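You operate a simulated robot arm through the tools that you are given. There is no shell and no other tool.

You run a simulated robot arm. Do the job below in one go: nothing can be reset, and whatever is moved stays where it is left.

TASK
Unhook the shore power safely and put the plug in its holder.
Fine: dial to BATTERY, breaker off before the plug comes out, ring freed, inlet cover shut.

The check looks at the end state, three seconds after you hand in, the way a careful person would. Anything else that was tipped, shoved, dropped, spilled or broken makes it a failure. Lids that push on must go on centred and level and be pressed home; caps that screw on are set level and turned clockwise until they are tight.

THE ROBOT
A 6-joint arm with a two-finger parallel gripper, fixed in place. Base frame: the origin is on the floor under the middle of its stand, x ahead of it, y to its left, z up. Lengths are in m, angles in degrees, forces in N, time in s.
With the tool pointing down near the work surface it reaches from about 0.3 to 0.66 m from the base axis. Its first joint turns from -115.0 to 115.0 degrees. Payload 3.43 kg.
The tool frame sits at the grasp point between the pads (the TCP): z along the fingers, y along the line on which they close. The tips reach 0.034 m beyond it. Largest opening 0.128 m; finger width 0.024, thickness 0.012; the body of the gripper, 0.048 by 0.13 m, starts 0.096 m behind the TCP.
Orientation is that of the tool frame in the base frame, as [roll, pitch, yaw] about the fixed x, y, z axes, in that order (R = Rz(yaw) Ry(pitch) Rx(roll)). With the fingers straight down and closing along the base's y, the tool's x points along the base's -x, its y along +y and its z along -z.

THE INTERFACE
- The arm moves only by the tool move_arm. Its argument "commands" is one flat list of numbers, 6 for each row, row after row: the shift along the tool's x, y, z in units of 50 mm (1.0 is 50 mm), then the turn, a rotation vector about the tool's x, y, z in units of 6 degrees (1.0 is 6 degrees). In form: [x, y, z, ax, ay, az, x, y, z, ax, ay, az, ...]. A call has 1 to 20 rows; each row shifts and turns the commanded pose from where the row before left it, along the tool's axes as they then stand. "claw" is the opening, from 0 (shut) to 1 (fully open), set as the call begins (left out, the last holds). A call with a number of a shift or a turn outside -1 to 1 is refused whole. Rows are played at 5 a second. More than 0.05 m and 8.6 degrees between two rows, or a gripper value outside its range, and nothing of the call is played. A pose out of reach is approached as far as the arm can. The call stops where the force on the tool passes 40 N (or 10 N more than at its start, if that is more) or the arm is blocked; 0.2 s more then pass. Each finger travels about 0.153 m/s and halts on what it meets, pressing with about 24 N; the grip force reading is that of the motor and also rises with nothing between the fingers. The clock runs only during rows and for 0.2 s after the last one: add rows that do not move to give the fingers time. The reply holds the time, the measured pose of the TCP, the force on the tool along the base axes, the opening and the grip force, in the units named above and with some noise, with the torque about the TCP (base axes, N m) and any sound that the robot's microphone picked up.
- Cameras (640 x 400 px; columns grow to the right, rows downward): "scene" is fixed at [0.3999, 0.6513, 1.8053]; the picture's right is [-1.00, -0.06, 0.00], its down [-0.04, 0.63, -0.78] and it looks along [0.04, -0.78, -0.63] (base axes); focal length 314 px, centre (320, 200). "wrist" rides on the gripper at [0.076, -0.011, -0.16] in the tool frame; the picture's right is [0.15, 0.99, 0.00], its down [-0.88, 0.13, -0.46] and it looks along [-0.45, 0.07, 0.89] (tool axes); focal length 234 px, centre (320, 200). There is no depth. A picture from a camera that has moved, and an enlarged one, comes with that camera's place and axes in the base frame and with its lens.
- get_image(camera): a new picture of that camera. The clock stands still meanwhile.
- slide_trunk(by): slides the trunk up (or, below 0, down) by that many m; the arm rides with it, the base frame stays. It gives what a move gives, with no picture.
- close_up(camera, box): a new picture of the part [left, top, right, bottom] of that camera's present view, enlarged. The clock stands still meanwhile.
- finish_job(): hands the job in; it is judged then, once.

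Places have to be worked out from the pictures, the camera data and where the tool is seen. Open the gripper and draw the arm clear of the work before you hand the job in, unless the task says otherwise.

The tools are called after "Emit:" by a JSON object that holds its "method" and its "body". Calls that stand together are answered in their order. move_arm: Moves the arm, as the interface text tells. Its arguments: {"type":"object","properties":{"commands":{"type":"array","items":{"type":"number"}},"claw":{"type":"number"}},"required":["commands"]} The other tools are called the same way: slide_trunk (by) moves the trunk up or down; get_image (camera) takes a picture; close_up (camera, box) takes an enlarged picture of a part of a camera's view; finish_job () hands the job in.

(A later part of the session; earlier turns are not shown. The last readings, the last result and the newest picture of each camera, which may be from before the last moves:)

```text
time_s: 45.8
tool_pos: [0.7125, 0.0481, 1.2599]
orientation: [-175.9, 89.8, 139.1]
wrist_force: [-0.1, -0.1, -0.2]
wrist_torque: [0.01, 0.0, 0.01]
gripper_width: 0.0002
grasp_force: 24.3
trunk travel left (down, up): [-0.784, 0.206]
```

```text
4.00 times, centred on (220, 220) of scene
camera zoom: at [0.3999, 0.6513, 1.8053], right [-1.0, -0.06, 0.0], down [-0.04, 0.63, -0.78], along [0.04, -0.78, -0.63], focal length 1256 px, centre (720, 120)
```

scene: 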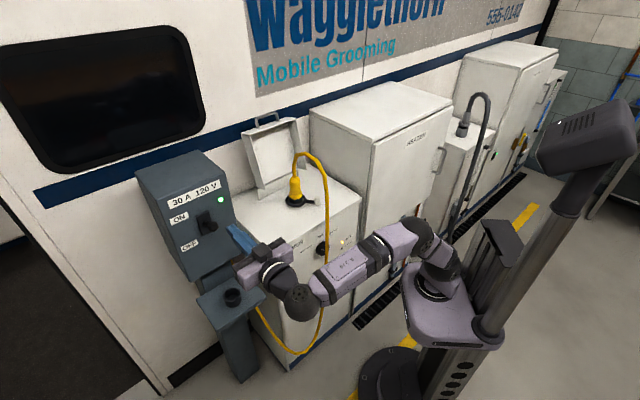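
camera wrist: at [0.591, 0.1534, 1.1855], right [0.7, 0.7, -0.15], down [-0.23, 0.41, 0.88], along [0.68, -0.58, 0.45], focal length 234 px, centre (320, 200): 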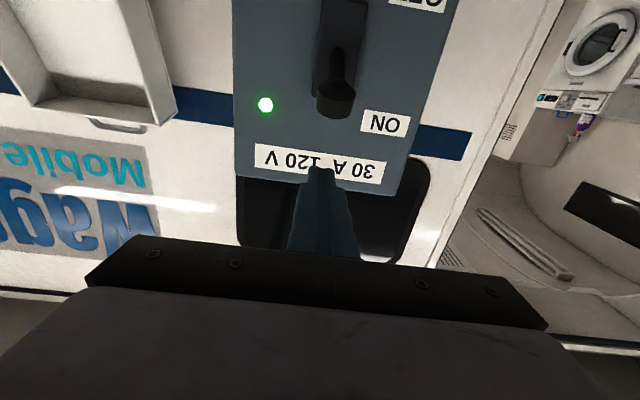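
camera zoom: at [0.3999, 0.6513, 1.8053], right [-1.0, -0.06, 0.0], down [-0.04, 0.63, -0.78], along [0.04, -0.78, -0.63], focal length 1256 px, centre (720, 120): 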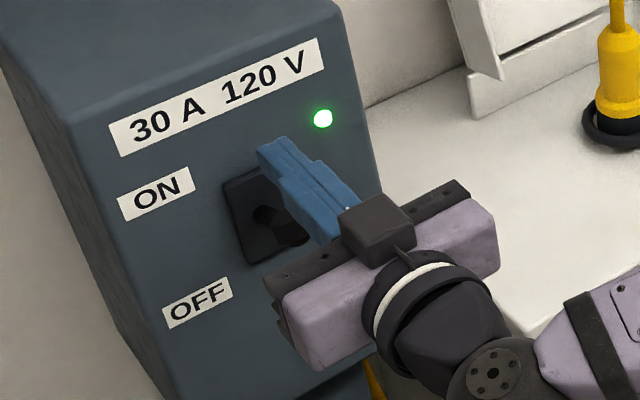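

The fingers are over the lever. I'll press straight down in small steps to flip it to OFF.

Emit:
{"method": "move_arm", "body": {"commands": [0.3, 0, 0, 0, 0, 0, 0.3, 0, 0, 0, 0, 0, 0.25, 0, 0, 0, 0, 0, 0.25, 0, 0, 0, 0, 0, 0.25, 0, 0, 0, 0, 0, 0.25, 0, 0, 0, 0, 0]}}

Emit:
{"method": "close_up", "body": {"camera": "scene", "box": [150, 170, 290, 270]}}

Emit:
{"method": "get_image", "body": {"camera": "wrist"}}

```text
time_s: 47.2
tool_pos: [0.7122, 0.0491, 1.1792]
orientation: [-170.2, 89.7, 145.0]
wrist_force: [0.1, -0.1, -0.1]
wrist_torque: [0.0, -0.04, 0.01]
gripper_width: 0.0
grasp_force: 24.4
trunk travel left (down, up): [-0.784, 0.206]
```

```text
4.00 times, centred on (220, 220) of scene
camera zoom: at [0.3999, 0.6513, 1.8053], right [-1.0, -0.06, 0.0], down [-0.04, 0.63, -0.78], along [0.04, -0.78, -0.63], focal length 1256 px, centre (720, 120)
```

zoom: 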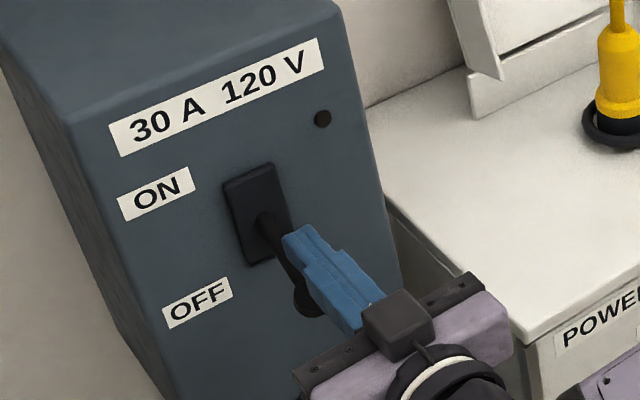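

```text
taken
camera wrist: at [0.5914, 0.1545, 1.105], right [0.7, 0.7, -0.15], down [-0.23, 0.41, 0.88], along [0.68, -0.58, 0.45], focal length 234 px, centre (320, 200)
```

wrist: 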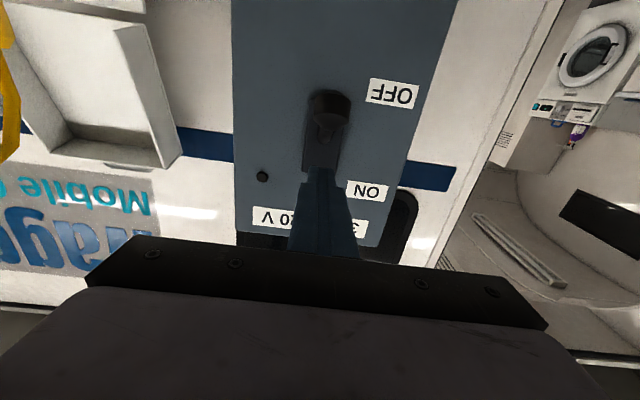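

The lever snapped to OFF and the breaker's green light is out. I'll lift off, back away, move right, and pitch the tool down for a close look at the ring and plug.

Emit:
{"method": "move_arm", "body": {"commands": [-0.3, 0, 0, 0, 0, 0, 0, 0, -0.8, 0, 0, 0, 0, 0, -0.8, 0, 0, 0, 0, 0, -0.6, 0, 0, 0, 0, -0.8, 0, 0, 0, 0, 0, -0.8, 0, 0, 0, 0, 0, -0.8, 0, 0, 0, 0, 0, -0.8, 0, 0, 0, 0, 0, -0.8, 0, 0, 0, 0, 0, -0.8, 0, 0, 0, 0]}}

Emit:
{"method": "close_up", "body": {"camera": "scene", "box": [150, 170, 290, 270]}}

```text
time_s: 49.4
tool_pos: [0.464, -0.0435, 1.1963]
orientation: [161.3, 89.8, 116.3]
wrist_force: [-0.2, 0.2, 0.0]
wrist_torque: [-0.01, -0.01, 0.03]
gripper_width: 0.0001
grasp_force: 24.1
trunk travel left (down, up): [-0.784, 0.206]
```

```text
4.00 times, centred on (220, 220) of scene
camera zoom: at [0.3999, 0.6513, 1.8053], right [-1.0, -0.06, 0.0], down [-0.04, 0.63, -0.78], along [0.04, -0.78, -0.63], focal length 1256 px, centre (720, 120)
```

zoom: 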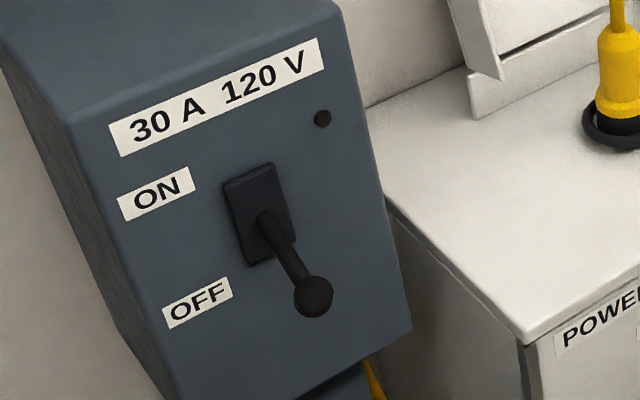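

The breaker is clearly OFF. Next I'll pitch the tool down by 66° and move right toward the inlet for a closer look.

Emit:
{"method": "move_arm", "body": {"commands": [0, 0, 0, 0, 1, 0, 0, 0, 0, 0, 1, 0, 0, 0, 0, 0, 1, 0, 0, 0, 0, 0, 1, 0, 0, 0, 0, 0, 1, 0, 0, 0, 0, 0, 1, 0, 0, 0, 0, 0, 1, 0, 0, 0, 0, 0, 1, 0, 0, 0, 0, 0, 1, 0, 0, 0, 0, 0, 1, 0, 0, 0, 0, 0, 1, 0]}}

Emit:
{"method": "slide_trunk", "body": {"by": 0.08}}

Emit:
{"method": "move_arm", "body": {"commands": [0, -0.9, 0, 0, 0, 0, 0, -0.9, 0, 0, 0, 0, 0, -0.9, 0, 0, 0, 0]}}

Emit:
{"method": "get_image", "body": {"camera": "wrist"}}

```text
time_s: 51.8
tool_pos: [0.4663, -0.0432, 1.1958]
orientation: [179.9, 23.7, 135.1]
wrist_force: [0.5, 0.4, -0.5]
wrist_torque: [0.03, 0.0, 0.0]
gripper_width: 0.0001
grasp_force: 24.2
trunk travel left (down, up): [-0.784, 0.206]
```

```text
time_s: 53.0
tool_pos: [0.4647, -0.042, 1.2767]
orientation: [-180.0, 23.8, 135.1]
wrist_force: [-0.4, 0.3, 0.0]
wrist_torque: [0.01, 0.01, -0.01]
gripper_width: 0.0
grasp_force: 23.7
trunk travel left (down, up): [-0.864, 0.126]
```

```text
time_s: 53.8
tool_pos: [0.3668, -0.1394, 1.2764]
orientation: [180.0, 23.9, 135.1]
wrist_force: [-0.1, -0.2, 0.0]
wrist_torque: [0.04, -0.02, 0.03]
gripper_width: 0.0
grasp_force: 23.4
trunk travel left (down, up): [-0.864, 0.126]
```

```text
taken
camera wrist: at [0.2643, -0.0527, 1.3922], right [0.6, 0.8, -0.06], down [0.53, -0.35, 0.77], along [0.59, -0.5, -0.63], focal length 234 px, centre (320, 200)
```

wrist: 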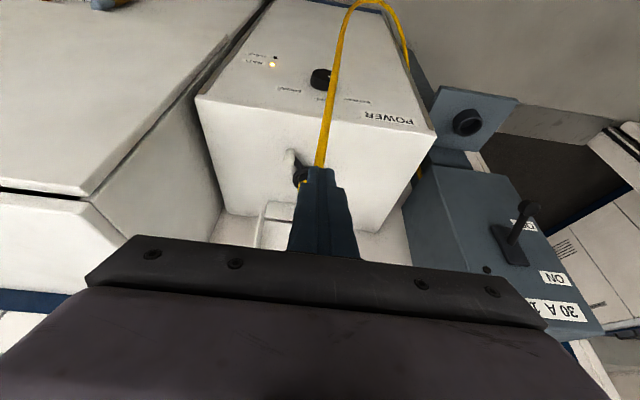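

The closed fingers hide the plug, so I'll shift right and forward for an unobstructed look at the ring.

Emit:
{"method": "move_arm", "body": {"commands": [0, -0.9, 0, 0, 0, 0, 0, -0.9, 0, 0, 0, 0, -0.82, 0, 0.36, 0, 0, 0, -0.82, 0, 0.36, 0, 0, 0]}}

Emit:
{"method": "get_image", "body": {"camera": "wrist"}}

Emit:
{"method": "close_up", "body": {"camera": "wrist", "box": [320, 60, 480, 220]}}

```text
time_s: 54.8
tool_pos: [0.3953, -0.2797, 1.2792]
orientation: [179.9, 23.8, 135.0]
wrist_force: [-0.6, 0.0, 1.0]
wrist_torque: [-0.03, 0.02, 0.01]
gripper_width: 0.0
grasp_force: 24.2
out of reach, approached as far as the arm can: row 1, 2
trunk travel left (down, up): [-0.864, 0.126]
```

```text
taken
camera wrist: at [0.292, -0.193, 1.395], right [0.6, 0.79, -0.06], down [0.53, -0.35, 0.77], along [0.59, -0.5, -0.63], focal length 234 px, centre (320, 200)
```

wrist: 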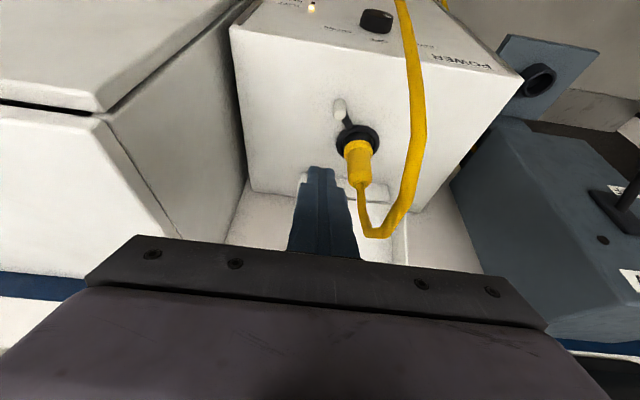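

```text
2.50 times, centred on (400, 140) of wrist
camera zoom: at [0.292, -0.193, 1.395], right [0.6, 0.79, -0.06], down [0.53, -0.35, 0.77], along [0.59, -0.5, -0.63], focal length 585 px, centre (120, 350)
```

zoom: 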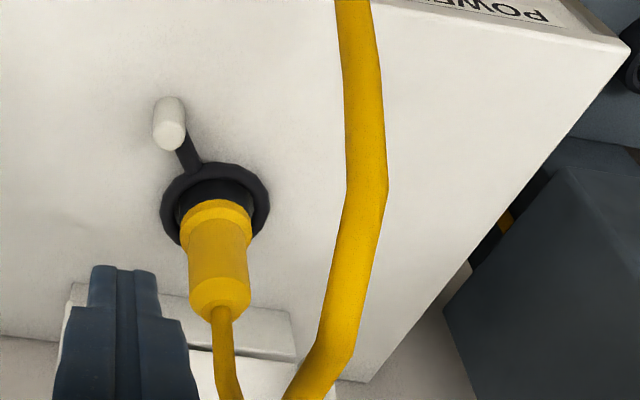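

The ring has a lever arm ending in a white post at about e=0.1085, n=-0.543, rising to z≈1.05. It sits 85 mm from the plug axis at e≈0.160, n≈-0.61. I'll lower a bit, point the tool straight down, and yaw it so the fingers straddle the post along its direction of travel.

Emit:
{"method": "move_arm", "body": {"commands": [0.2, 0, 0.45, 0, 1, 0, 0.2, 0, 0.45, 0, 1, 0, 0, 0, 0, 0, 1, 0, 0, 0, 0, 0, 0.97, 0, 0, 0, 0, 0, 0, -1, 0, 0, 0, 0, 0, -1, 0, 0, 0, 0, 0, -1, 0, 0, 0, 0, 0, -1, 0, 0, 0, 0, 0, -1, 0, 0, 0, 0, 0, -1, 0, 0, 0, 0, 0, -0.33], "claw": 0.4}}

Emit:
{"method": "get_image", "body": {"camera": "wrist"}}

```text
time_s: 57.2
tool_pos: [0.3925, -0.2772, 1.2297]
orientation: [-180.0, 0.1, 173.0]
wrist_force: [-0.3, 0.2, -0.6]
wrist_torque: [-0.01, -0.02, -0.01]
gripper_width: 0.0512
grasp_force: 0.0
trunk travel left (down, up): [-0.864, 0.126]
```

```text
taken
camera wrist: at [0.3145, -0.2787, 1.39], right [-0.03, 1.0, 0.0], down [0.89, 0.02, 0.46], along [0.46, 0.01, -0.89], focal length 234 px, centre (320, 200)
```

wrist: 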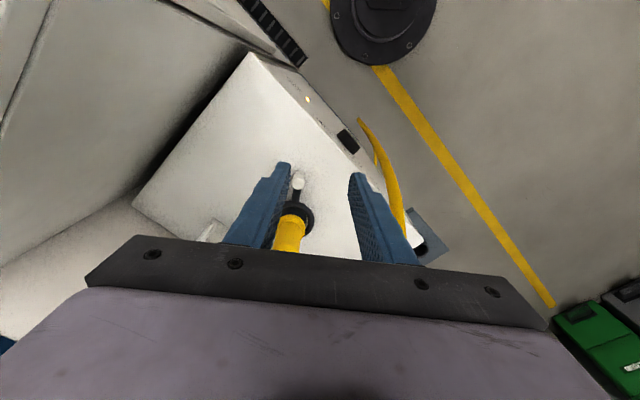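

The post sits nearly straight ahead in tool terms. I'll zoom in to refine the post and ring centre positions.

Emit:
{"method": "close_up", "body": {"camera": "wrist", "box": [240, 150, 380, 260]}}

```text
3.64 times, centred on (310, 205) of wrist
camera zoom: at [0.3145, -0.2787, 1.39], right [-0.03, 1.0, 0.0], down [0.89, 0.02, 0.46], along [0.46, 0.01, -0.89], focal length 852 px, centre (356, 182)
```

zoom: 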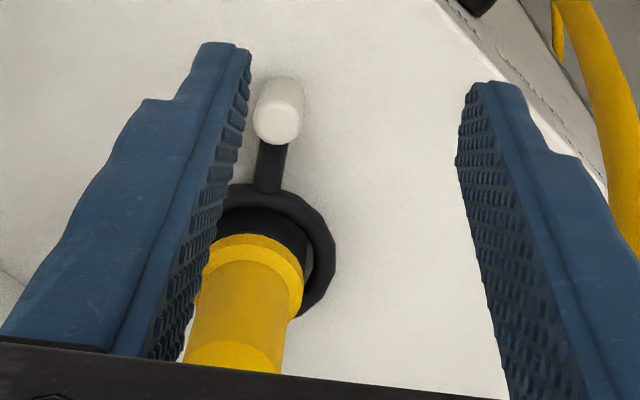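

The post is at about (0.4635, -0.3105) and the ring centre at about (0.548, -0.319). I'll move over the post and go down partway, then check.

Emit:
{"method": "move_arm", "body": {"commands": [-0.745, -0.245, 0, 0, 0, 0, -0.745, -0.245, 0, 0, 0, 0, 0, 0, 0.85, 0, 0, 0, 0, 0, 0.85, 0, 0, 0, 0, 0, 0.8, 0, 0, 0]}}

Emit:
{"method": "get_image", "body": {"camera": "wrist"}}

Emit:
{"method": "close_up", "body": {"camera": "scene", "box": [240, 110, 400, 230]}}

```text
time_s: 58.4
tool_pos: [0.4639, -0.312, 1.1036]
orientation: [-180.0, 0.0, 173.0]
wrist_force: [-0.2, 0.4, 0.3]
wrist_torque: [-0.02, -0.01, 0.03]
gripper_width: 0.0514
grasp_force: 0.2
trunk travel left (down, up): [-0.864, 0.126]
```

```text
taken
camera wrist: at [0.3855, -0.313, 1.2643], right [-0.02, 1.0, 0.0], down [0.89, 0.02, 0.46], along [0.46, 0.01, -0.89], focal length 234 px, centre (320, 200)
```

wrist: 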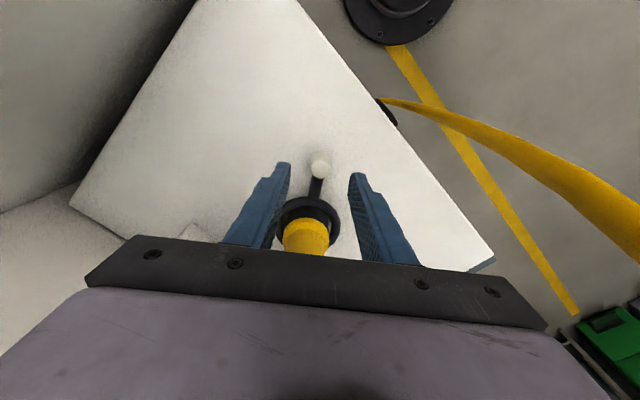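

```text
3.33 times, centred on (320, 170) of scene
camera zoom: at [0.3999, 0.6513, 1.8053], right [-1.0, -0.06, 0.0], down [-0.04, 0.63, -0.78], along [0.04, -0.78, -0.63], focal length 1047 px, centre (320, 300)
```

zoom: 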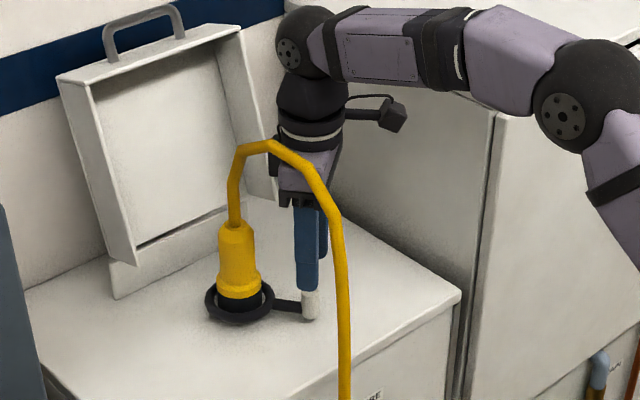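

The post is centred between the fingers. I'll lower to TCP z≈1.053 so the pads straddle it.

Emit:
{"method": "move_arm", "body": {"commands": [0.06, 0, 0.5, 0, 0, 0, 0, 0, 0.5, 0, 0, 0, 0, 0, 0, 0, 0, 0]}}

Emit:
{"method": "get_image", "body": {"camera": "wrist"}}

Emit:
{"method": "close_up", "body": {"camera": "scene", "box": [270, 150, 350, 220]}}

```text
time_s: 59.2
tool_pos: [0.4597, -0.3102, 1.0564]
orientation: [-180.0, 0.0, 173.0]
wrist_force: [0.4, 0.6, 0.7]
wrist_torque: [-0.01, -0.02, 0.01]
gripper_width: 0.0513
grasp_force: 0.1
trunk travel left (down, up): [-0.864, 0.126]
```

```text
taken
camera wrist: at [0.3825, -0.3121, 1.2153], right [-0.02, 1.0, 0.0], down [0.89, 0.02, 0.46], along [0.46, 0.01, -0.89], focal length 234 px, centre (320, 200)
```

wrist: 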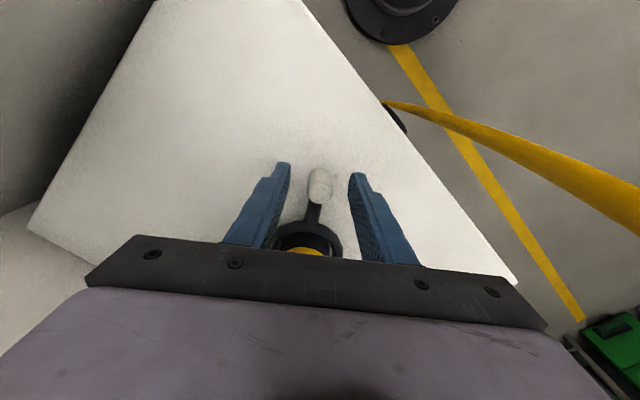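

```text
5.71 times, centred on (310, 185) of scene
camera zoom: at [0.3999, 0.6513, 1.8053], right [-1.0, -0.06, 0.0], down [-0.04, 0.63, -0.78], along [0.04, -0.78, -0.63], focal length 1795 px, centre (377, 286)
```

zoom: 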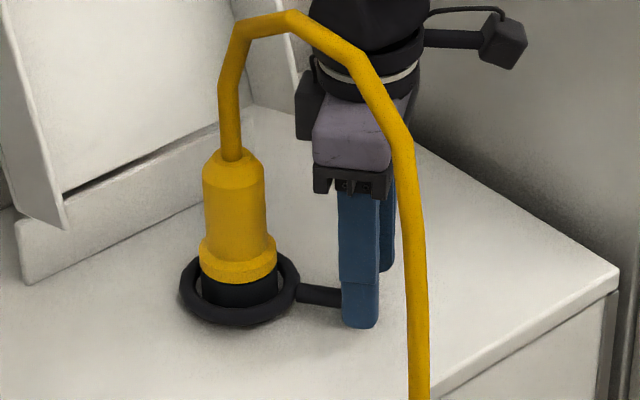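

The fingers straddle the post. I'll narrow them slightly and try turning the ring counter-clockwise as seen from above, the usual loosening direction, while watching the force.

Emit:
{"method": "move_arm", "body": {"commands": [0, 0, 0, 0, 0, 0, 0, 0, 0, 0, 0, 0], "claw": 0.22}}

Emit:
{"method": "move_arm", "body": {"commands": [-0.01, -0.185, 0, 0, 0, -1, -0.01, -0.185, 0, 0, 0, -1]}}

```text
time_s: 59.8
tool_pos: [0.4602, -0.3105, 1.0547]
orientation: [180.0, -0.1, 173.0]
wrist_force: [-0.5, 0.6, -0.4]
wrist_torque: [0.02, 0.0, -0.02]
gripper_width: 0.0281
grasp_force: 0.1
trunk travel left (down, up): [-0.864, 0.126]
```

```text
time_s: 60.4
tool_pos: [0.4612, -0.3221, 1.0554]
orientation: [179.7, -0.1, -174.9]
wrist_force: [5.9, 23.4, 1.3]
wrist_torque: [0.58, -0.12, -0.07]
gripper_width: 0.0409
grasp_force: 11.5
trunk travel left (down, up): [-0.864, 0.126]
```

Counter-clockwise is blocked, with 23 N building up and little movement. I'll back off and try clockwise.

Emit:
{"method": "move_arm", "body": {"commands": [-0.01, 0.185, 0, 0, 0, 1, -0.01, 0.185, 0, 0, 0, 1]}}

Emit:
{"method": "move_arm", "body": {"commands": [-0.01, 0.185, 0, 0, 0, 1, -0.01, 0.185, 0, 0, 0, 1], "claw": 0.22}}

Emit:
{"method": "get_image", "body": {"camera": "wrist"}}

```text
time_s: 61.0
tool_pos: [0.4591, -0.3113, 1.0554]
orientation: [-179.7, 0.2, 172.8]
wrist_force: [0.0, -0.7, 0.0]
wrist_torque: [-0.02, -0.03, -0.04]
gripper_width: 0.0278
grasp_force: 0.1
trunk travel left (down, up): [-0.864, 0.126]
```

```text
time_s: 61.6
tool_pos: [0.4639, -0.2922, 1.055]
orientation: [180.0, -0.1, 160.9]
wrist_force: [-1.0, -0.5, -0.1]
wrist_torque: [-0.01, -0.02, 0.02]
gripper_width: 0.0284
grasp_force: 0.1
trunk travel left (down, up): [-0.864, 0.126]
```

```text
taken
camera wrist: at [0.3876, -0.2777, 1.2148], right [0.18, 0.98, 0.0], down [0.87, -0.16, 0.46], along [0.45, -0.08, -0.89], focal length 234 px, centre (320, 200)
```

wrist: 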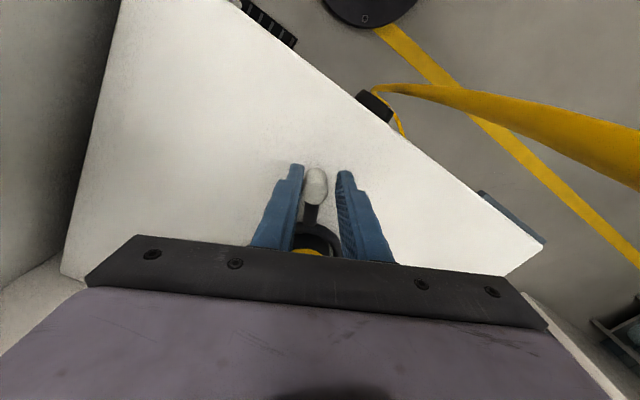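

The lever moves freely clockwise. I'll continue round the arc in that direction.

Emit:
{"method": "move_arm", "body": {"commands": [-0.01, 0.185, 0, 0, 0, 1, -0.01, 0.185, 0, 0, 0, 1, -0.01, 0.185, 0, 0, 0, 1, -0.01, 0.185, 0, 0, 0, 1]}}

Emit:
{"method": "get_image", "body": {"camera": "wrist"}}

Emit:
{"method": "close_up", "body": {"camera": "scene", "box": [270, 150, 350, 220]}}

```text
time_s: 62.6
tool_pos: [0.4837, -0.2598, 1.0546]
orientation: [-180.0, -0.1, 137.0]
wrist_force: [-0.5, -0.5, 0.7]
wrist_torque: [0.0, 0.02, -0.01]
gripper_width: 0.0283
grasp_force: 0.5
trunk travel left (down, up): [-0.864, 0.126]
```

```text
taken
camera wrist: at [0.4198, -0.2165, 1.2146], right [0.57, 0.82, 0.0], down [0.73, -0.51, 0.46], along [0.37, -0.26, -0.89], focal length 234 px, centre (320, 200)
```

wrist: 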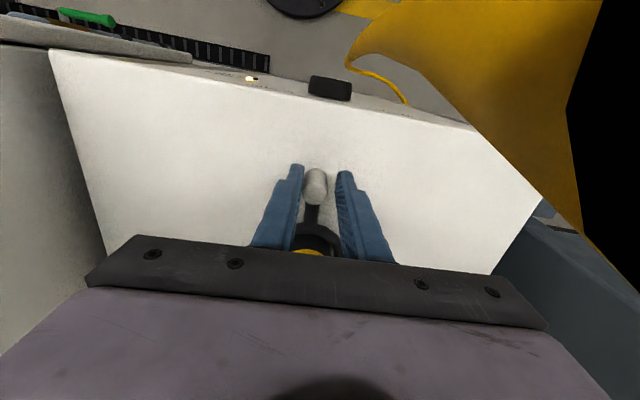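

```text
5.71 times, centred on (310, 185) of scene
camera zoom: at [0.3999, 0.6513, 1.8053], right [-1.0, -0.06, 0.0], down [-0.04, 0.63, -0.78], along [0.04, -0.78, -0.63], focal length 1795 px, centre (377, 286)
```

zoom: 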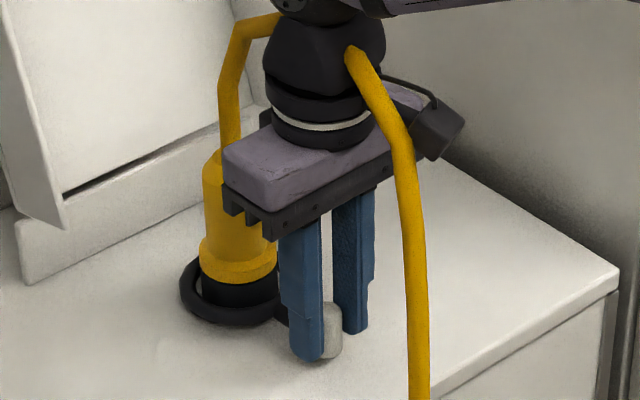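

The lever now points straight out from the panel and still moves freely. I'll keep going clockwise until it reaches its stop.

Emit:
{"method": "move_arm", "body": {"commands": [-0.01, 0.185, 0, 0, 0, 1, -0.01, 0.185, 0, 0, 0, 1, -0.01, 0.185, 0, 0, 0, 1, -0.01, 0.185, 0, 0, 0, 1]}}

Emit:
{"method": "get_image", "body": {"camera": "wrist"}}

Emit:
{"method": "close_up", "body": {"camera": "scene", "box": [270, 150, 350, 220]}}

```text
time_s: 63.6
tool_pos: [0.5124, -0.2398, 1.0547]
orientation: [-180.0, 0.0, 113.0]
wrist_force: [-0.5, -0.5, -0.7]
wrist_torque: [0.03, -0.02, 0.02]
gripper_width: 0.0282
grasp_force: 0.2
trunk travel left (down, up): [-0.864, 0.126]
```

```text
taken
camera wrist: at [0.4728, -0.1739, 1.2149], right [0.85, 0.52, 0.0], down [0.46, -0.76, 0.46], along [0.24, -0.39, -0.89], focal length 234 px, centre (320, 200)
```

wrist: 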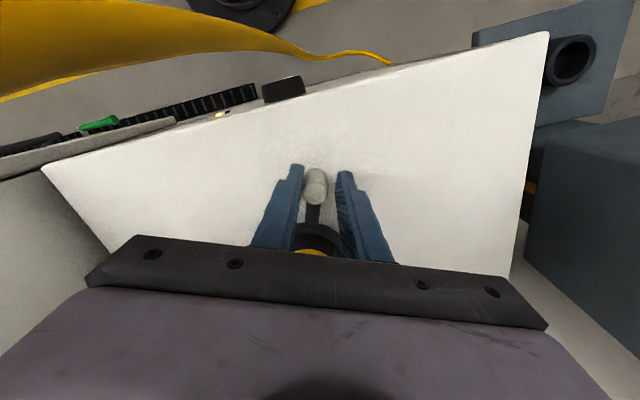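

```text
5.71 times, centred on (310, 185) of scene
camera zoom: at [0.3999, 0.6513, 1.8053], right [-1.0, -0.06, 0.0], down [-0.04, 0.63, -0.78], along [0.04, -0.78, -0.63], focal length 1795 px, centre (377, 286)
```

zoom: 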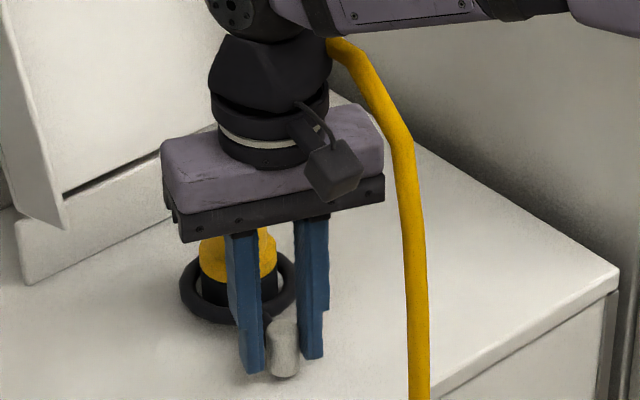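

It has turned about 58° and still moves freely, so I'll continue to find the stop.

Emit:
{"method": "move_arm", "body": {"commands": [-0.01, 0.185, 0, 0, 0, 1, -0.01, 0.185, 0, 0, 0, 1, -0.01, 0.185, 0, 0, 0, 1]}}

Emit:
{"method": "get_image", "body": {"camera": "wrist"}}

```text
time_s: 64.4
tool_pos: [0.5408, -0.2335, 1.0538]
orientation: [-180.0, 0.0, 94.9]
wrist_force: [-0.4, -0.2, 0.0]
wrist_torque: [0.03, 0.01, 0.02]
gripper_width: 0.0284
grasp_force: 0.2
trunk travel left (down, up): [-0.864, 0.126]
```

```text
taken
camera wrist: at [0.5217, -0.1582, 1.2148], right [0.97, 0.23, 0.0], down [0.21, -0.87, 0.46], along [0.1, -0.44, -0.89], focal length 234 px, centre (320, 200)
```

wrist: 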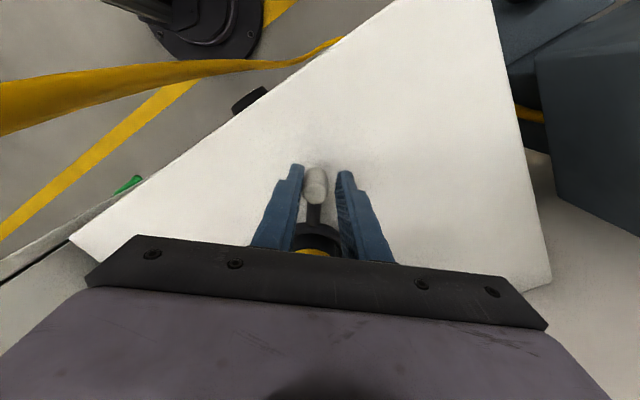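

It is at about 76° and still free. I'll go a little further.

Emit:
{"method": "move_arm", "body": {"commands": [-0.01, 0.185, 0, 0, 0, 1, -0.01, 0.185, 0, 0, 0, 1, -0.01, 0.185, 0, 0, 0, 1]}}

Emit:
{"method": "get_image", "body": {"camera": "wrist"}}

```text
time_s: 65.2
tool_pos: [0.5619, -0.2364, 1.0541]
orientation: [-179.5, 0.0, 76.8]
wrist_force: [-18.0, -2.4, -0.9]
wrist_torque: [-0.05, 0.38, 0.04]
gripper_width: 0.038
grasp_force: 8.6
trunk travel left (down, up): [-0.864, 0.126]
```

```text
taken
camera wrist: at [0.5681, -0.1597, 1.2149], right [1.0, -0.08, -0.01], down [-0.07, -0.89, 0.45], along [-0.04, -0.45, -0.89], focal length 234 px, centre (320, 200)
```

wrist: 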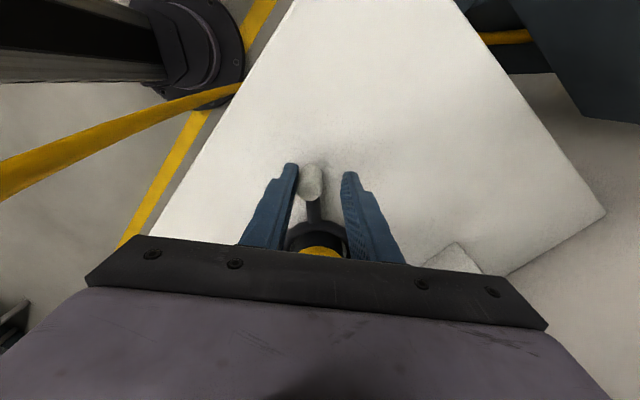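

The stop is reached, with 18 N against the finger at about 80° of turn, so the ring should be free. I'll ease back, open slightly, and lift straight up.

Emit:
{"method": "move_arm", "body": {"commands": [0, -0.12, 0, 0, 0, -0.5, 0, 0, 0, 0, 0, 0, 0, 0, -0.6, 0, 0, 0, 0, 0, -0.9, 0, 0, 0, 0, 0, -0.9, 0, 0, 0, 0, 0, -0.9, 0, 0, 0], "claw": 0.32}}

Emit:
{"method": "get_image", "body": {"camera": "wrist"}}

Emit:
{"method": "close_up", "body": {"camera": "scene", "box": [240, 110, 400, 230]}}

```text
time_s: 66.6
tool_pos: [0.5435, -0.2261, 1.2119]
orientation: [-180.0, 0.0, 80.0]
wrist_force: [-0.5, 0.6, 0.0]
wrist_torque: [-0.06, 0.03, 0.01]
gripper_width: 0.0409
grasp_force: 0.1
out of reach, approached as far as the arm can: row 6
trunk travel left (down, up): [-0.864, 0.126]
```

```text
taken
camera wrist: at [0.546, -0.1493, 1.3716], right [1.0, -0.03, 0.0], down [-0.02, -0.89, 0.46], along [-0.01, -0.46, -0.89], focal length 234 px, centre (320, 200)
```

wrist: 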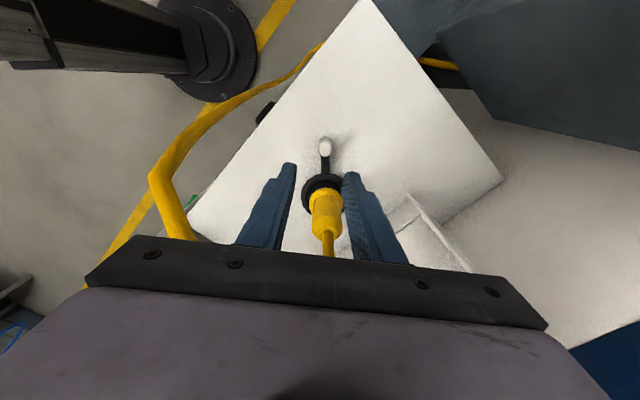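

```text
3.33 times, centred on (320, 170) of scene
camera zoom: at [0.3999, 0.6513, 1.8053], right [-1.0, -0.06, 0.0], down [-0.04, 0.63, -0.78], along [0.04, -0.78, -0.63], focal length 1047 px, centre (320, 300)
```

zoom: 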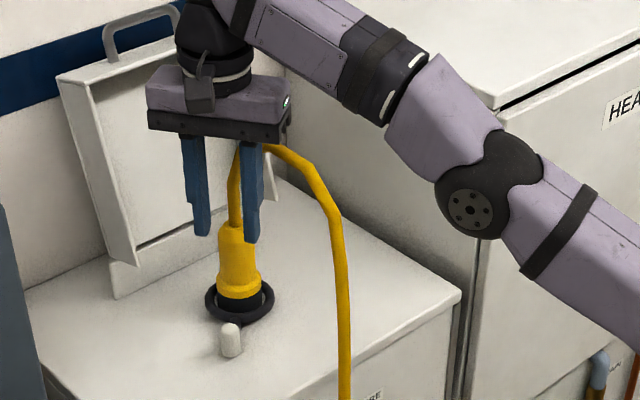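

The ring lever has swung round to its stop. Next is the plug. The holder is too far for a straight-down tool, so I'll grip with the tool tilted 45° from the front. I'll back away, yaw to face the cabinet and tilt.

Emit:
{"method": "move_arm", "body": {"commands": [0, -0.75, 0, 0, 0, 0, 0, -0.75, 0, 0, 0, 0, 0, -0.75, 0, 0, 0, 0, 0, 0, 0, 0, 0, -1, 0, 0, 0, 0, 0, -1, 0, 0, 0, 0, 0, -1, 0, 0, 0, 0, 0, -1, 0, 0, 0, 0, 0, -1, 0, 0, 0, 0, 0, -1, 0, 0, 0, 0, 0, -1, 0, 0, 0, 0, 0, -1, 0, 0, 0, 0, 0, -1, 0, 0, 0, 0, 0, -0.17]}}

Emit:
{"method": "move_arm", "body": {"commands": [0, 0, 0, 0, -1, 0, 0, 0, 0, 0, -1, 0, 0, 0, 0, 0, -1, 0, 0, 0, 0, 0, -1, 0, 0, 0, 0, 0, -1, 0, 0, 0, 0, 0, -1, 0, 0, 0, 0, 0, -1, 0, 0, 0, 0, 0, -0.5, 0], "claw": 0.6}}

Emit:
{"method": "get_image", "body": {"camera": "wrist"}}

Emit:
{"method": "get_image", "body": {"camera": "scene"}}

```text
time_s: 69.4
tool_pos: [0.4356, -0.2064, 1.2113]
orientation: [179.9, 0.0, 135.0]
wrist_force: [0.5, -0.2, 0.2]
wrist_torque: [-0.01, -0.01, 0.0]
gripper_width: 0.0408
grasp_force: 0.1
trunk travel left (down, up): [-0.864, 0.126]
```

```text
time_s: 71.2
tool_pos: [0.4359, -0.2062, 1.2099]
orientation: [179.9, 45.1, 135.0]
wrist_force: [0.3, -0.5, -0.1]
wrist_torque: [0.03, 0.0, -0.02]
gripper_width: 0.0768
grasp_force: 0.0
trunk travel left (down, up): [-0.864, 0.126]
```

```text
taken
camera wrist: at [0.3089, -0.097, 1.2708], right [0.63, 0.77, -0.1], down [0.3, -0.12, 0.95], along [0.72, -0.62, -0.31], focal length 234 px, centre (320, 200)
```

wrist: 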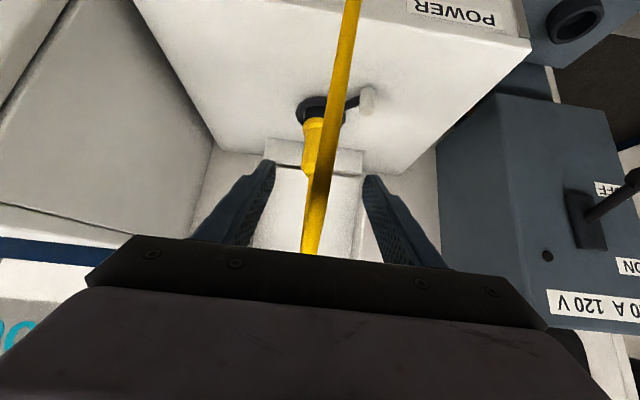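

```text
taken
```

scene: 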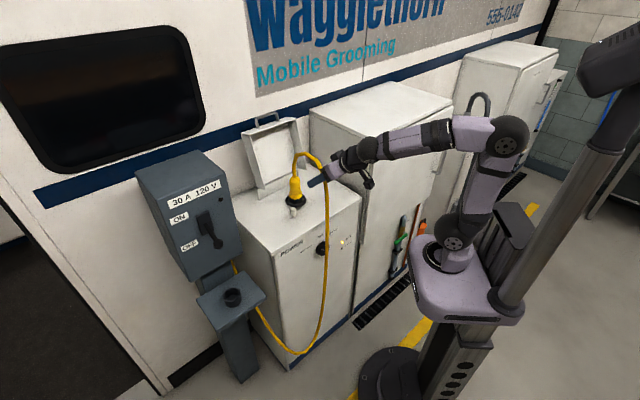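

The plug is ahead between the open fingers, with the ring lever now off to the left. I'll zoom in to measure the plug axis.

Emit:
{"method": "close_up", "body": {"camera": "wrist", "box": [230, 60, 430, 220]}}

```text
2.50 times, centred on (330, 140) of wrist
camera zoom: at [0.3089, -0.097, 1.2708], right [0.63, 0.77, -0.1], down [0.3, -0.12, 0.95], along [0.72, -0.62, -0.31], focal length 585 px, centre (295, 350)
```

zoom: 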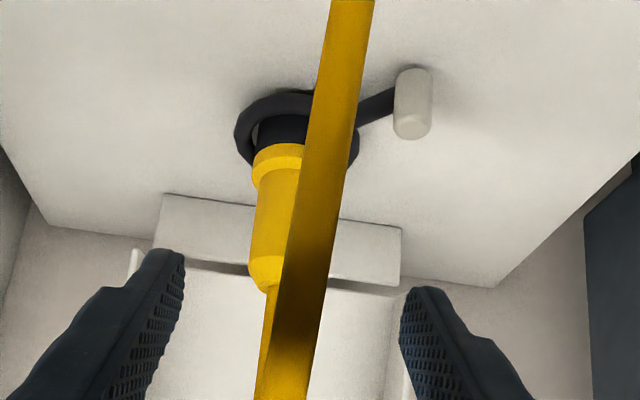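

The plug axis is at e≈0.1605, n≈-0.61. I'll advance along the tilted tool axis, about 0.2 m in total, checking partway.

Emit:
{"method": "move_arm", "body": {"commands": [-0.43, -0.04, 0, 0, 0, 0, 0, 0, 0.8, 0, 0, 0, 0, 0, 0.8, 0, 0, 0, 0, 0, 0.8, 0, 0, 0]}}

Emit:
{"method": "get_image", "body": {"camera": "wrist"}}

Emit:
{"method": "close_up", "body": {"camera": "scene", "box": [240, 110, 400, 230]}}

```text
time_s: 72.2
tool_pos: [0.5073, -0.281, 1.1407]
orientation: [180.0, 44.8, 135.0]
wrist_force: [1.0, -0.3, -0.1]
wrist_torque: [0.03, 0.01, -0.02]
gripper_width: 0.0766
grasp_force: 0.1
trunk travel left (down, up): [-0.864, 0.126]
```

```text
taken
camera wrist: at [0.3804, -0.1706, 1.2004], right [0.63, 0.77, -0.1], down [0.31, -0.12, 0.94], along [0.72, -0.62, -0.31], focal length 234 px, centre (320, 200)
```

wrist: 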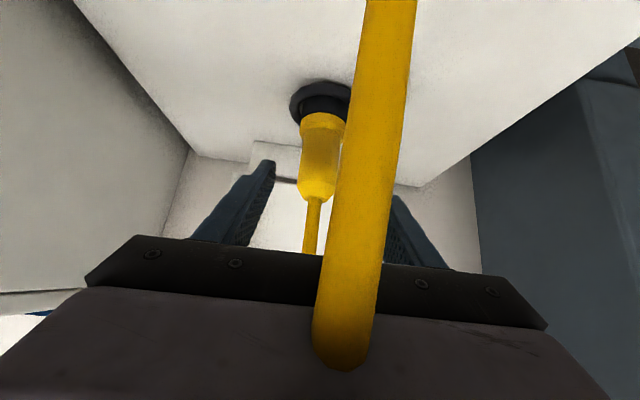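

```text
3.33 times, centred on (320, 170) of scene
camera zoom: at [0.3999, 0.6513, 1.8053], right [-1.0, -0.06, 0.0], down [-0.04, 0.63, -0.78], along [0.04, -0.78, -0.63], focal length 1047 px, centre (320, 300)
```

zoom: 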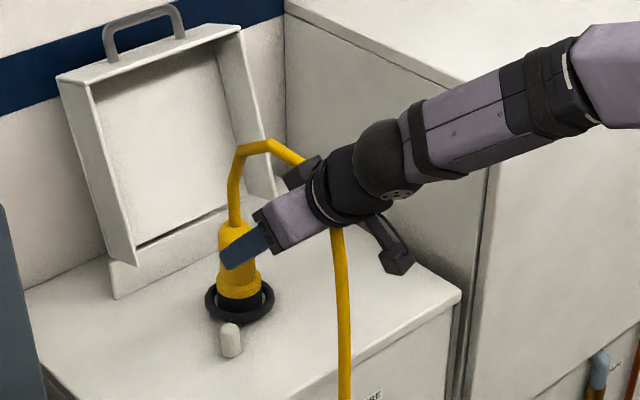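

The fingers are on line with the plug. I'll advance the remaining 77 mm and close on the plug body.

Emit:
{"method": "move_arm", "body": {"commands": [0.03, 0, 0.55, 0, 0, 0, 0, 0, 0.55, 0, 0, 0, 0, 0, 0.43, 0, 0, 0, 0, 0, 0, 0, 0, 0]}}

Emit:
{"method": "get_image", "body": {"camera": "wrist"}}

Emit:
{"method": "close_up", "body": {"camera": "scene", "box": [260, 140, 360, 220]}}

```text
time_s: 73.2
tool_pos: [0.5419, -0.3165, 1.0859]
orientation: [179.9, 45.0, 135.0]
wrist_force: [0.3, 0.1, 1.2]
wrist_torque: [-0.04, 0.03, 0.0]
gripper_width: 0.0769
grasp_force: 0.0
trunk travel left (down, up): [-0.864, 0.126]
```

```text
taken
camera wrist: at [0.4155, -0.2065, 1.146], right [0.63, 0.77, -0.1], down [0.3, -0.12, 0.95], along [0.72, -0.62, -0.31], focal length 234 px, centre (320, 200)
```

wrist: 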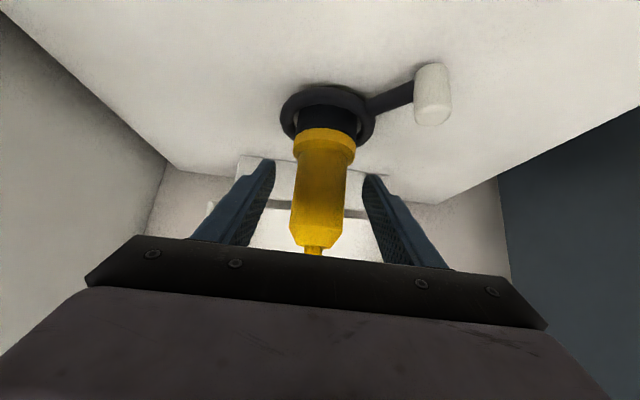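

```text
5.00 times, centred on (310, 180) of scene
camera zoom: at [0.3999, 0.6513, 1.8053], right [-1.0, -0.06, 0.0], down [-0.04, 0.63, -0.78], along [0.04, -0.78, -0.63], focal length 1570 px, centre (370, 300)
```

zoom: 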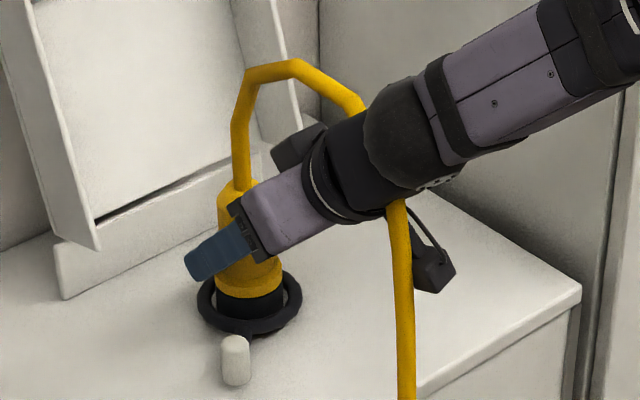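

The plug body sits centred between the pads. Closing the gripper now.

Emit:
{"method": "move_arm", "body": {"commands": [0, 0, 0, 0, 0, 0, 0, 0, 0, 0, 0, 0, 0, 0, 0, 0, 0, 0, 0, 0, 0, 0, 0, 0], "claw": 0.1}}

Emit:
{"method": "get_image", "body": {"camera": "wrist"}}

```text
time_s: 74.2
tool_pos: [0.5417, -0.3167, 1.0854]
orientation: [180.0, 45.0, 135.0]
wrist_force: [-0.4, 0.2, 0.8]
wrist_torque: [0.0, 0.06, -0.01]
gripper_width: 0.0412
grasp_force: 24.2
trunk travel left (down, up): [-0.864, 0.126]
heard: snap
```

```text
taken
camera wrist: at [0.416, -0.2068, 1.1456], right [0.63, 0.77, -0.1], down [0.31, -0.12, 0.94], along [0.72, -0.62, -0.31], focal length 234 px, centre (320, 200)
```

wrist: 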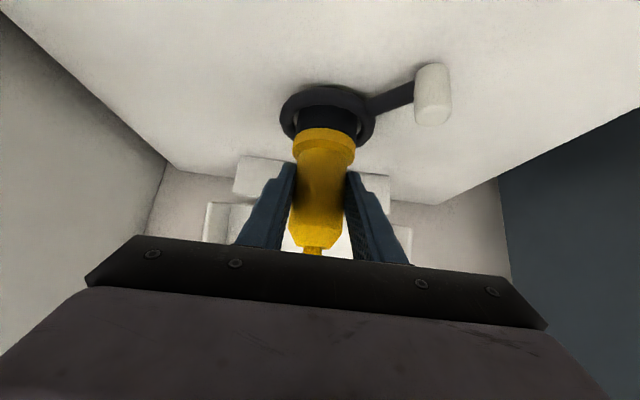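

Gripped at 41 mm, and the microphone heard a snap. I'll look at the scene to make sure nothing is off before pulling.

Emit:
{"method": "close_up", "body": {"camera": "scene", "box": [240, 110, 380, 220]}}

Emit:
{"method": "close_up", "body": {"camera": "wrist", "box": [230, 50, 470, 250]}}

Emit:
{"method": "get_image", "body": {"camera": "scene"}}

```text
3.64 times, centred on (310, 165) of scene
camera zoom: at [0.3999, 0.6513, 1.8053], right [-1.0, -0.06, 0.0], down [-0.04, 0.63, -0.78], along [0.04, -0.78, -0.63], focal length 1142 px, centre (356, 327)
```

zoom: 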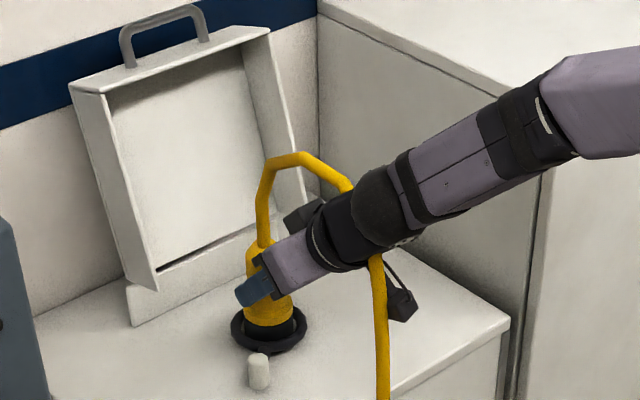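

```text
2.00 times, centred on (350, 150) of wrist
camera zoom: at [0.416, -0.2068, 1.1456], right [0.63, 0.77, -0.1], down [0.31, -0.12, 0.94], along [0.72, -0.62, -0.31], focal length 468 px, centre (260, 300)
```

zoom: 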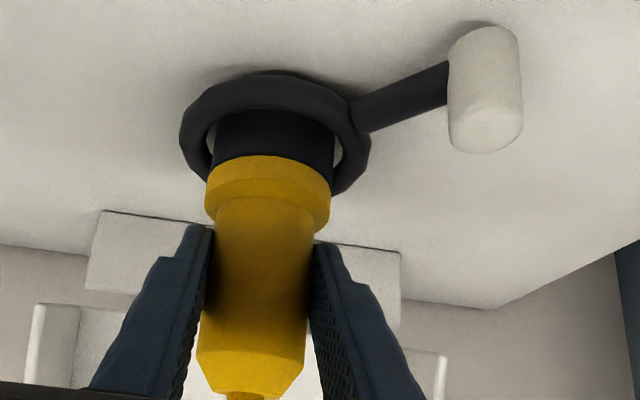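

```text
taken
```

scene: 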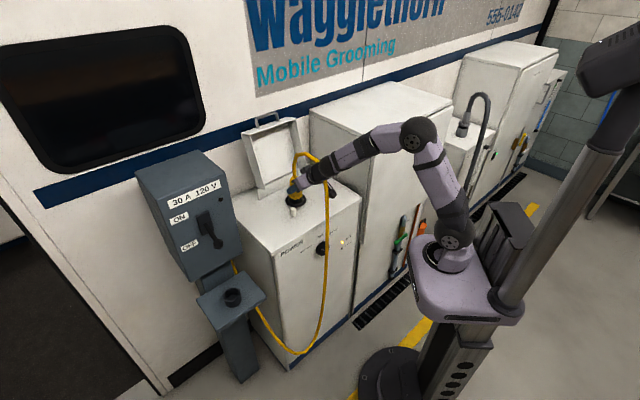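

Breaker, dial, cover and ring all look as expected. I'll pull the plug straight up in small steps while monitoring the force.

Emit:
{"method": "move_arm", "body": {"commands": [-0.14, 0, -0.14, 0, 0, 0, -0.14, 0, -0.14, 0, 0, 0, -0.14, 0, -0.14, 0, 0, 0]}}

Emit:
{"method": "get_image", "body": {"camera": "wrist"}}

```text
time_s: 75.0
tool_pos: [0.542, -0.317, 1.1159]
orientation: [-180.0, 44.9, 135.0]
wrist_force: [-0.6, -0.5, -2.4]
wrist_torque: [0.04, -0.05, -0.03]
gripper_width: 0.0409
grasp_force: 24.0
trunk travel left (down, up): [-0.864, 0.126]
```

```text
taken
camera wrist: at [0.4158, -0.2067, 1.1756], right [0.63, 0.77, -0.1], down [0.31, -0.12, 0.94], along [0.72, -0.62, -0.31], focal length 234 px, centre (320, 200)
```

wrist: 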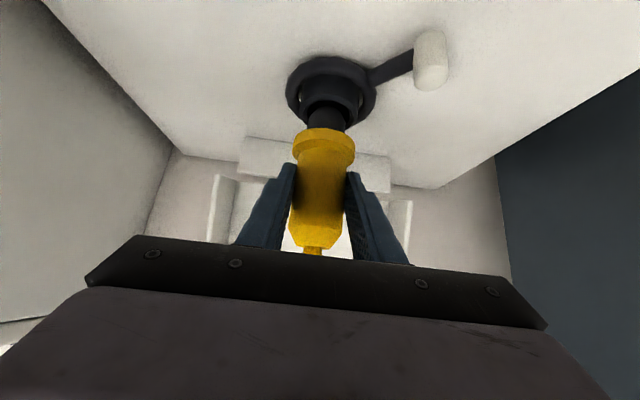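

The plug is coming free with almost no resistance. I'll keep lifting.

Emit:
{"method": "move_arm", "body": {"commands": [-0.3, 0, -0.3, 0, 0, 0, -0.3, 0, -0.3, 0, 0, 0, -0.3, 0, -0.3, 0, 0, 0, -0.3, 0, -0.3, 0, 0, 0, -0.3, 0, -0.3, 0, 0, 0]}}

Emit:
{"method": "get_image", "body": {"camera": "wrist"}}

Emit:
{"method": "get_image", "body": {"camera": "scene"}}

```text
time_s: 76.2
tool_pos: [0.542, -0.317, 1.2212]
orientation: [-180.0, 44.9, 134.9]
wrist_force: [1.3, 0.5, -2.8]
wrist_torque: [0.02, 0.03, -0.02]
gripper_width: 0.0412
grasp_force: 24.2
trunk travel left (down, up): [-0.864, 0.126]
```

```text
taken
camera wrist: at [0.4154, -0.2069, 1.282], right [0.63, 0.77, -0.1], down [0.31, -0.12, 0.94], along [0.72, -0.62, -0.31], focal length 234 px, centre (320, 200)
```

wrist: 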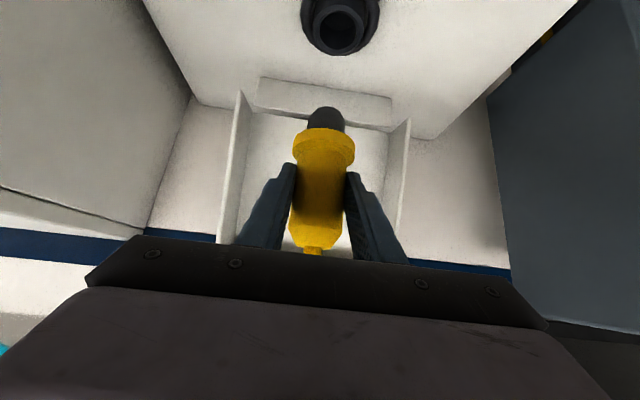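

```text
taken
```

scene: 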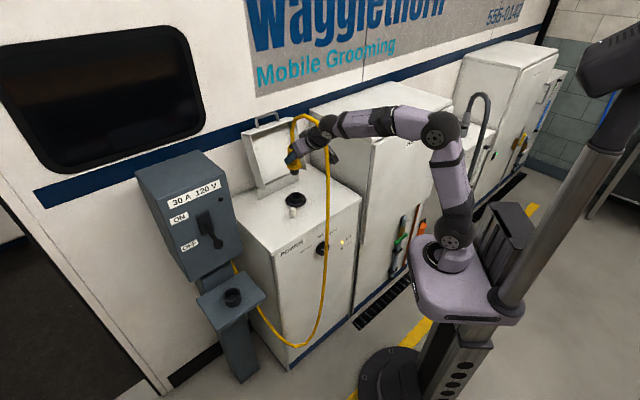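

The plug is out. I'll zoom in on its nose and on the holder cup to judge the insertion.

Emit:
{"method": "close_up", "body": {"camera": "scene", "box": [250, 110, 350, 200]}}

Emit:
{"method": "close_up", "body": {"camera": "scene", "box": [180, 250, 290, 340]}}

Emit:
{"method": "close_up", "body": {"camera": "wrist", "box": [240, 0, 420, 260]}}

```text
4.44 times, centred on (300, 155) of scene
camera zoom: at [0.3999, 0.6513, 1.8053], right [-1.0, -0.06, 0.0], down [-0.04, 0.63, -0.78], along [0.04, -0.78, -0.63], focal length 1396 px, centre (409, 400)
```

zoom: 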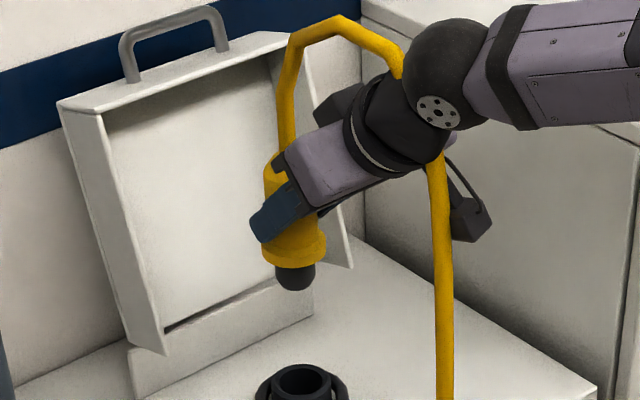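

```text
4.44 times, centred on (235, 295) of scene
camera zoom: at [0.3999, 0.6513, 1.8053], right [-1.0, -0.06, 0.0], down [-0.04, 0.63, -0.78], along [0.04, -0.78, -0.63], focal length 1396 px, centre (698, -222)
```

zoom: 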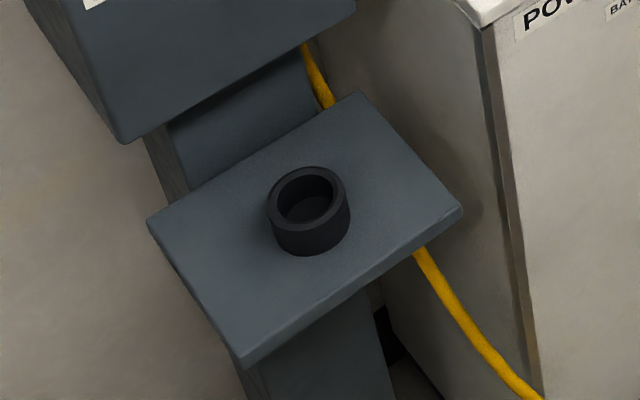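

```text
1.54 times, centred on (330, 130) of wrist
camera zoom: at [0.4154, -0.2069, 1.282], right [0.63, 0.77, -0.1], down [0.31, -0.12, 0.94], along [0.72, -0.62, -0.31], focal length 360 px, centre (305, 308)
```

zoom: 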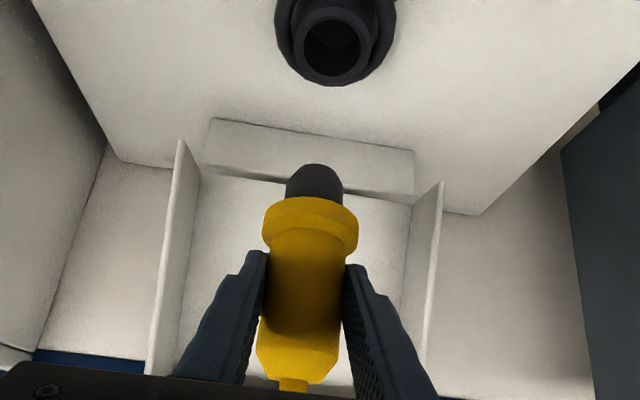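

The plug has a rounded black nose about 30 mm long below its collar, and the holder is a matching cup. I'll carry it outward and left at this height, in front of the breaker box, to e≈0.537, n≈-0.40.

Emit:
{"method": "move_arm", "body": {"commands": [0.43, 0, -0.43, 0, 0, 0, 0.43, 0, -0.43, 0, 0, 0, 0.25, 0.7, -0.25, 0, 0, 0, 0.25, 0.7, -0.25, 0, 0, 0, 0.25, 0.7, -0.25, 0, 0, 0, 0.25, 0.7, -0.25, 0, 0, 0, 0.21, 0.75, -0.21, 0, 0, 0, 0.21, 0.75, -0.21, 0, 0, 0, 0.21, 0.75, -0.21, 0, 0, 0, 0.21, 0.75, -0.21, 0, 0, 0, 0.14, 0.87, -0.14, 0, 0, 0, 0.14, 0.87, -0.14, 0, 0, 0]}}

Emit:
{"method": "get_image", "body": {"camera": "scene"}}

Emit:
{"method": "get_image", "body": {"camera": "wrist"}}

```text
time_s: 78.8
tool_pos: [0.6606, 0.1007, 1.2212]
orientation: [-179.6, 44.9, 135.2]
wrist_force: [0.1, -0.3, -2.1]
wrist_torque: [0.01, 0.06, -0.03]
gripper_width: 0.041
grasp_force: 24.3
trunk travel left (down, up): [-0.864, 0.126]
```

```text
taken
```

scene: 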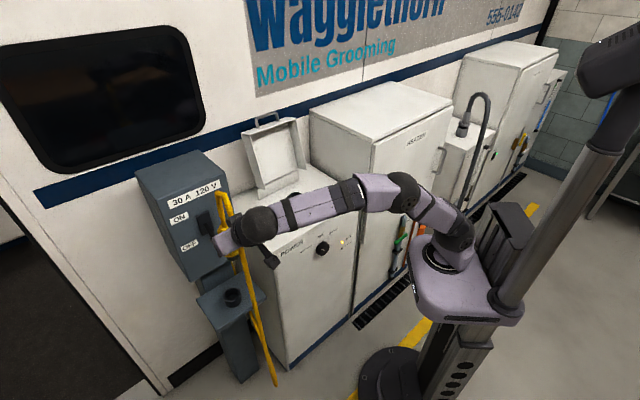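

```text
taken
camera wrist: at [0.5347, 0.2103, 1.2808], right [0.63, 0.77, -0.11], down [0.31, -0.12, 0.94], along [0.72, -0.62, -0.31], focal length 234 px, centre (320, 200)
```

wrist: 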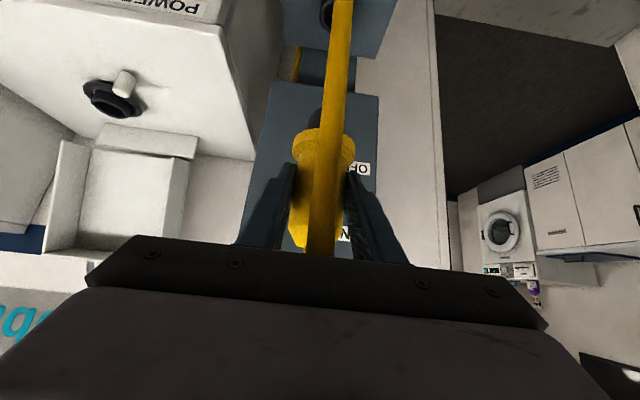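

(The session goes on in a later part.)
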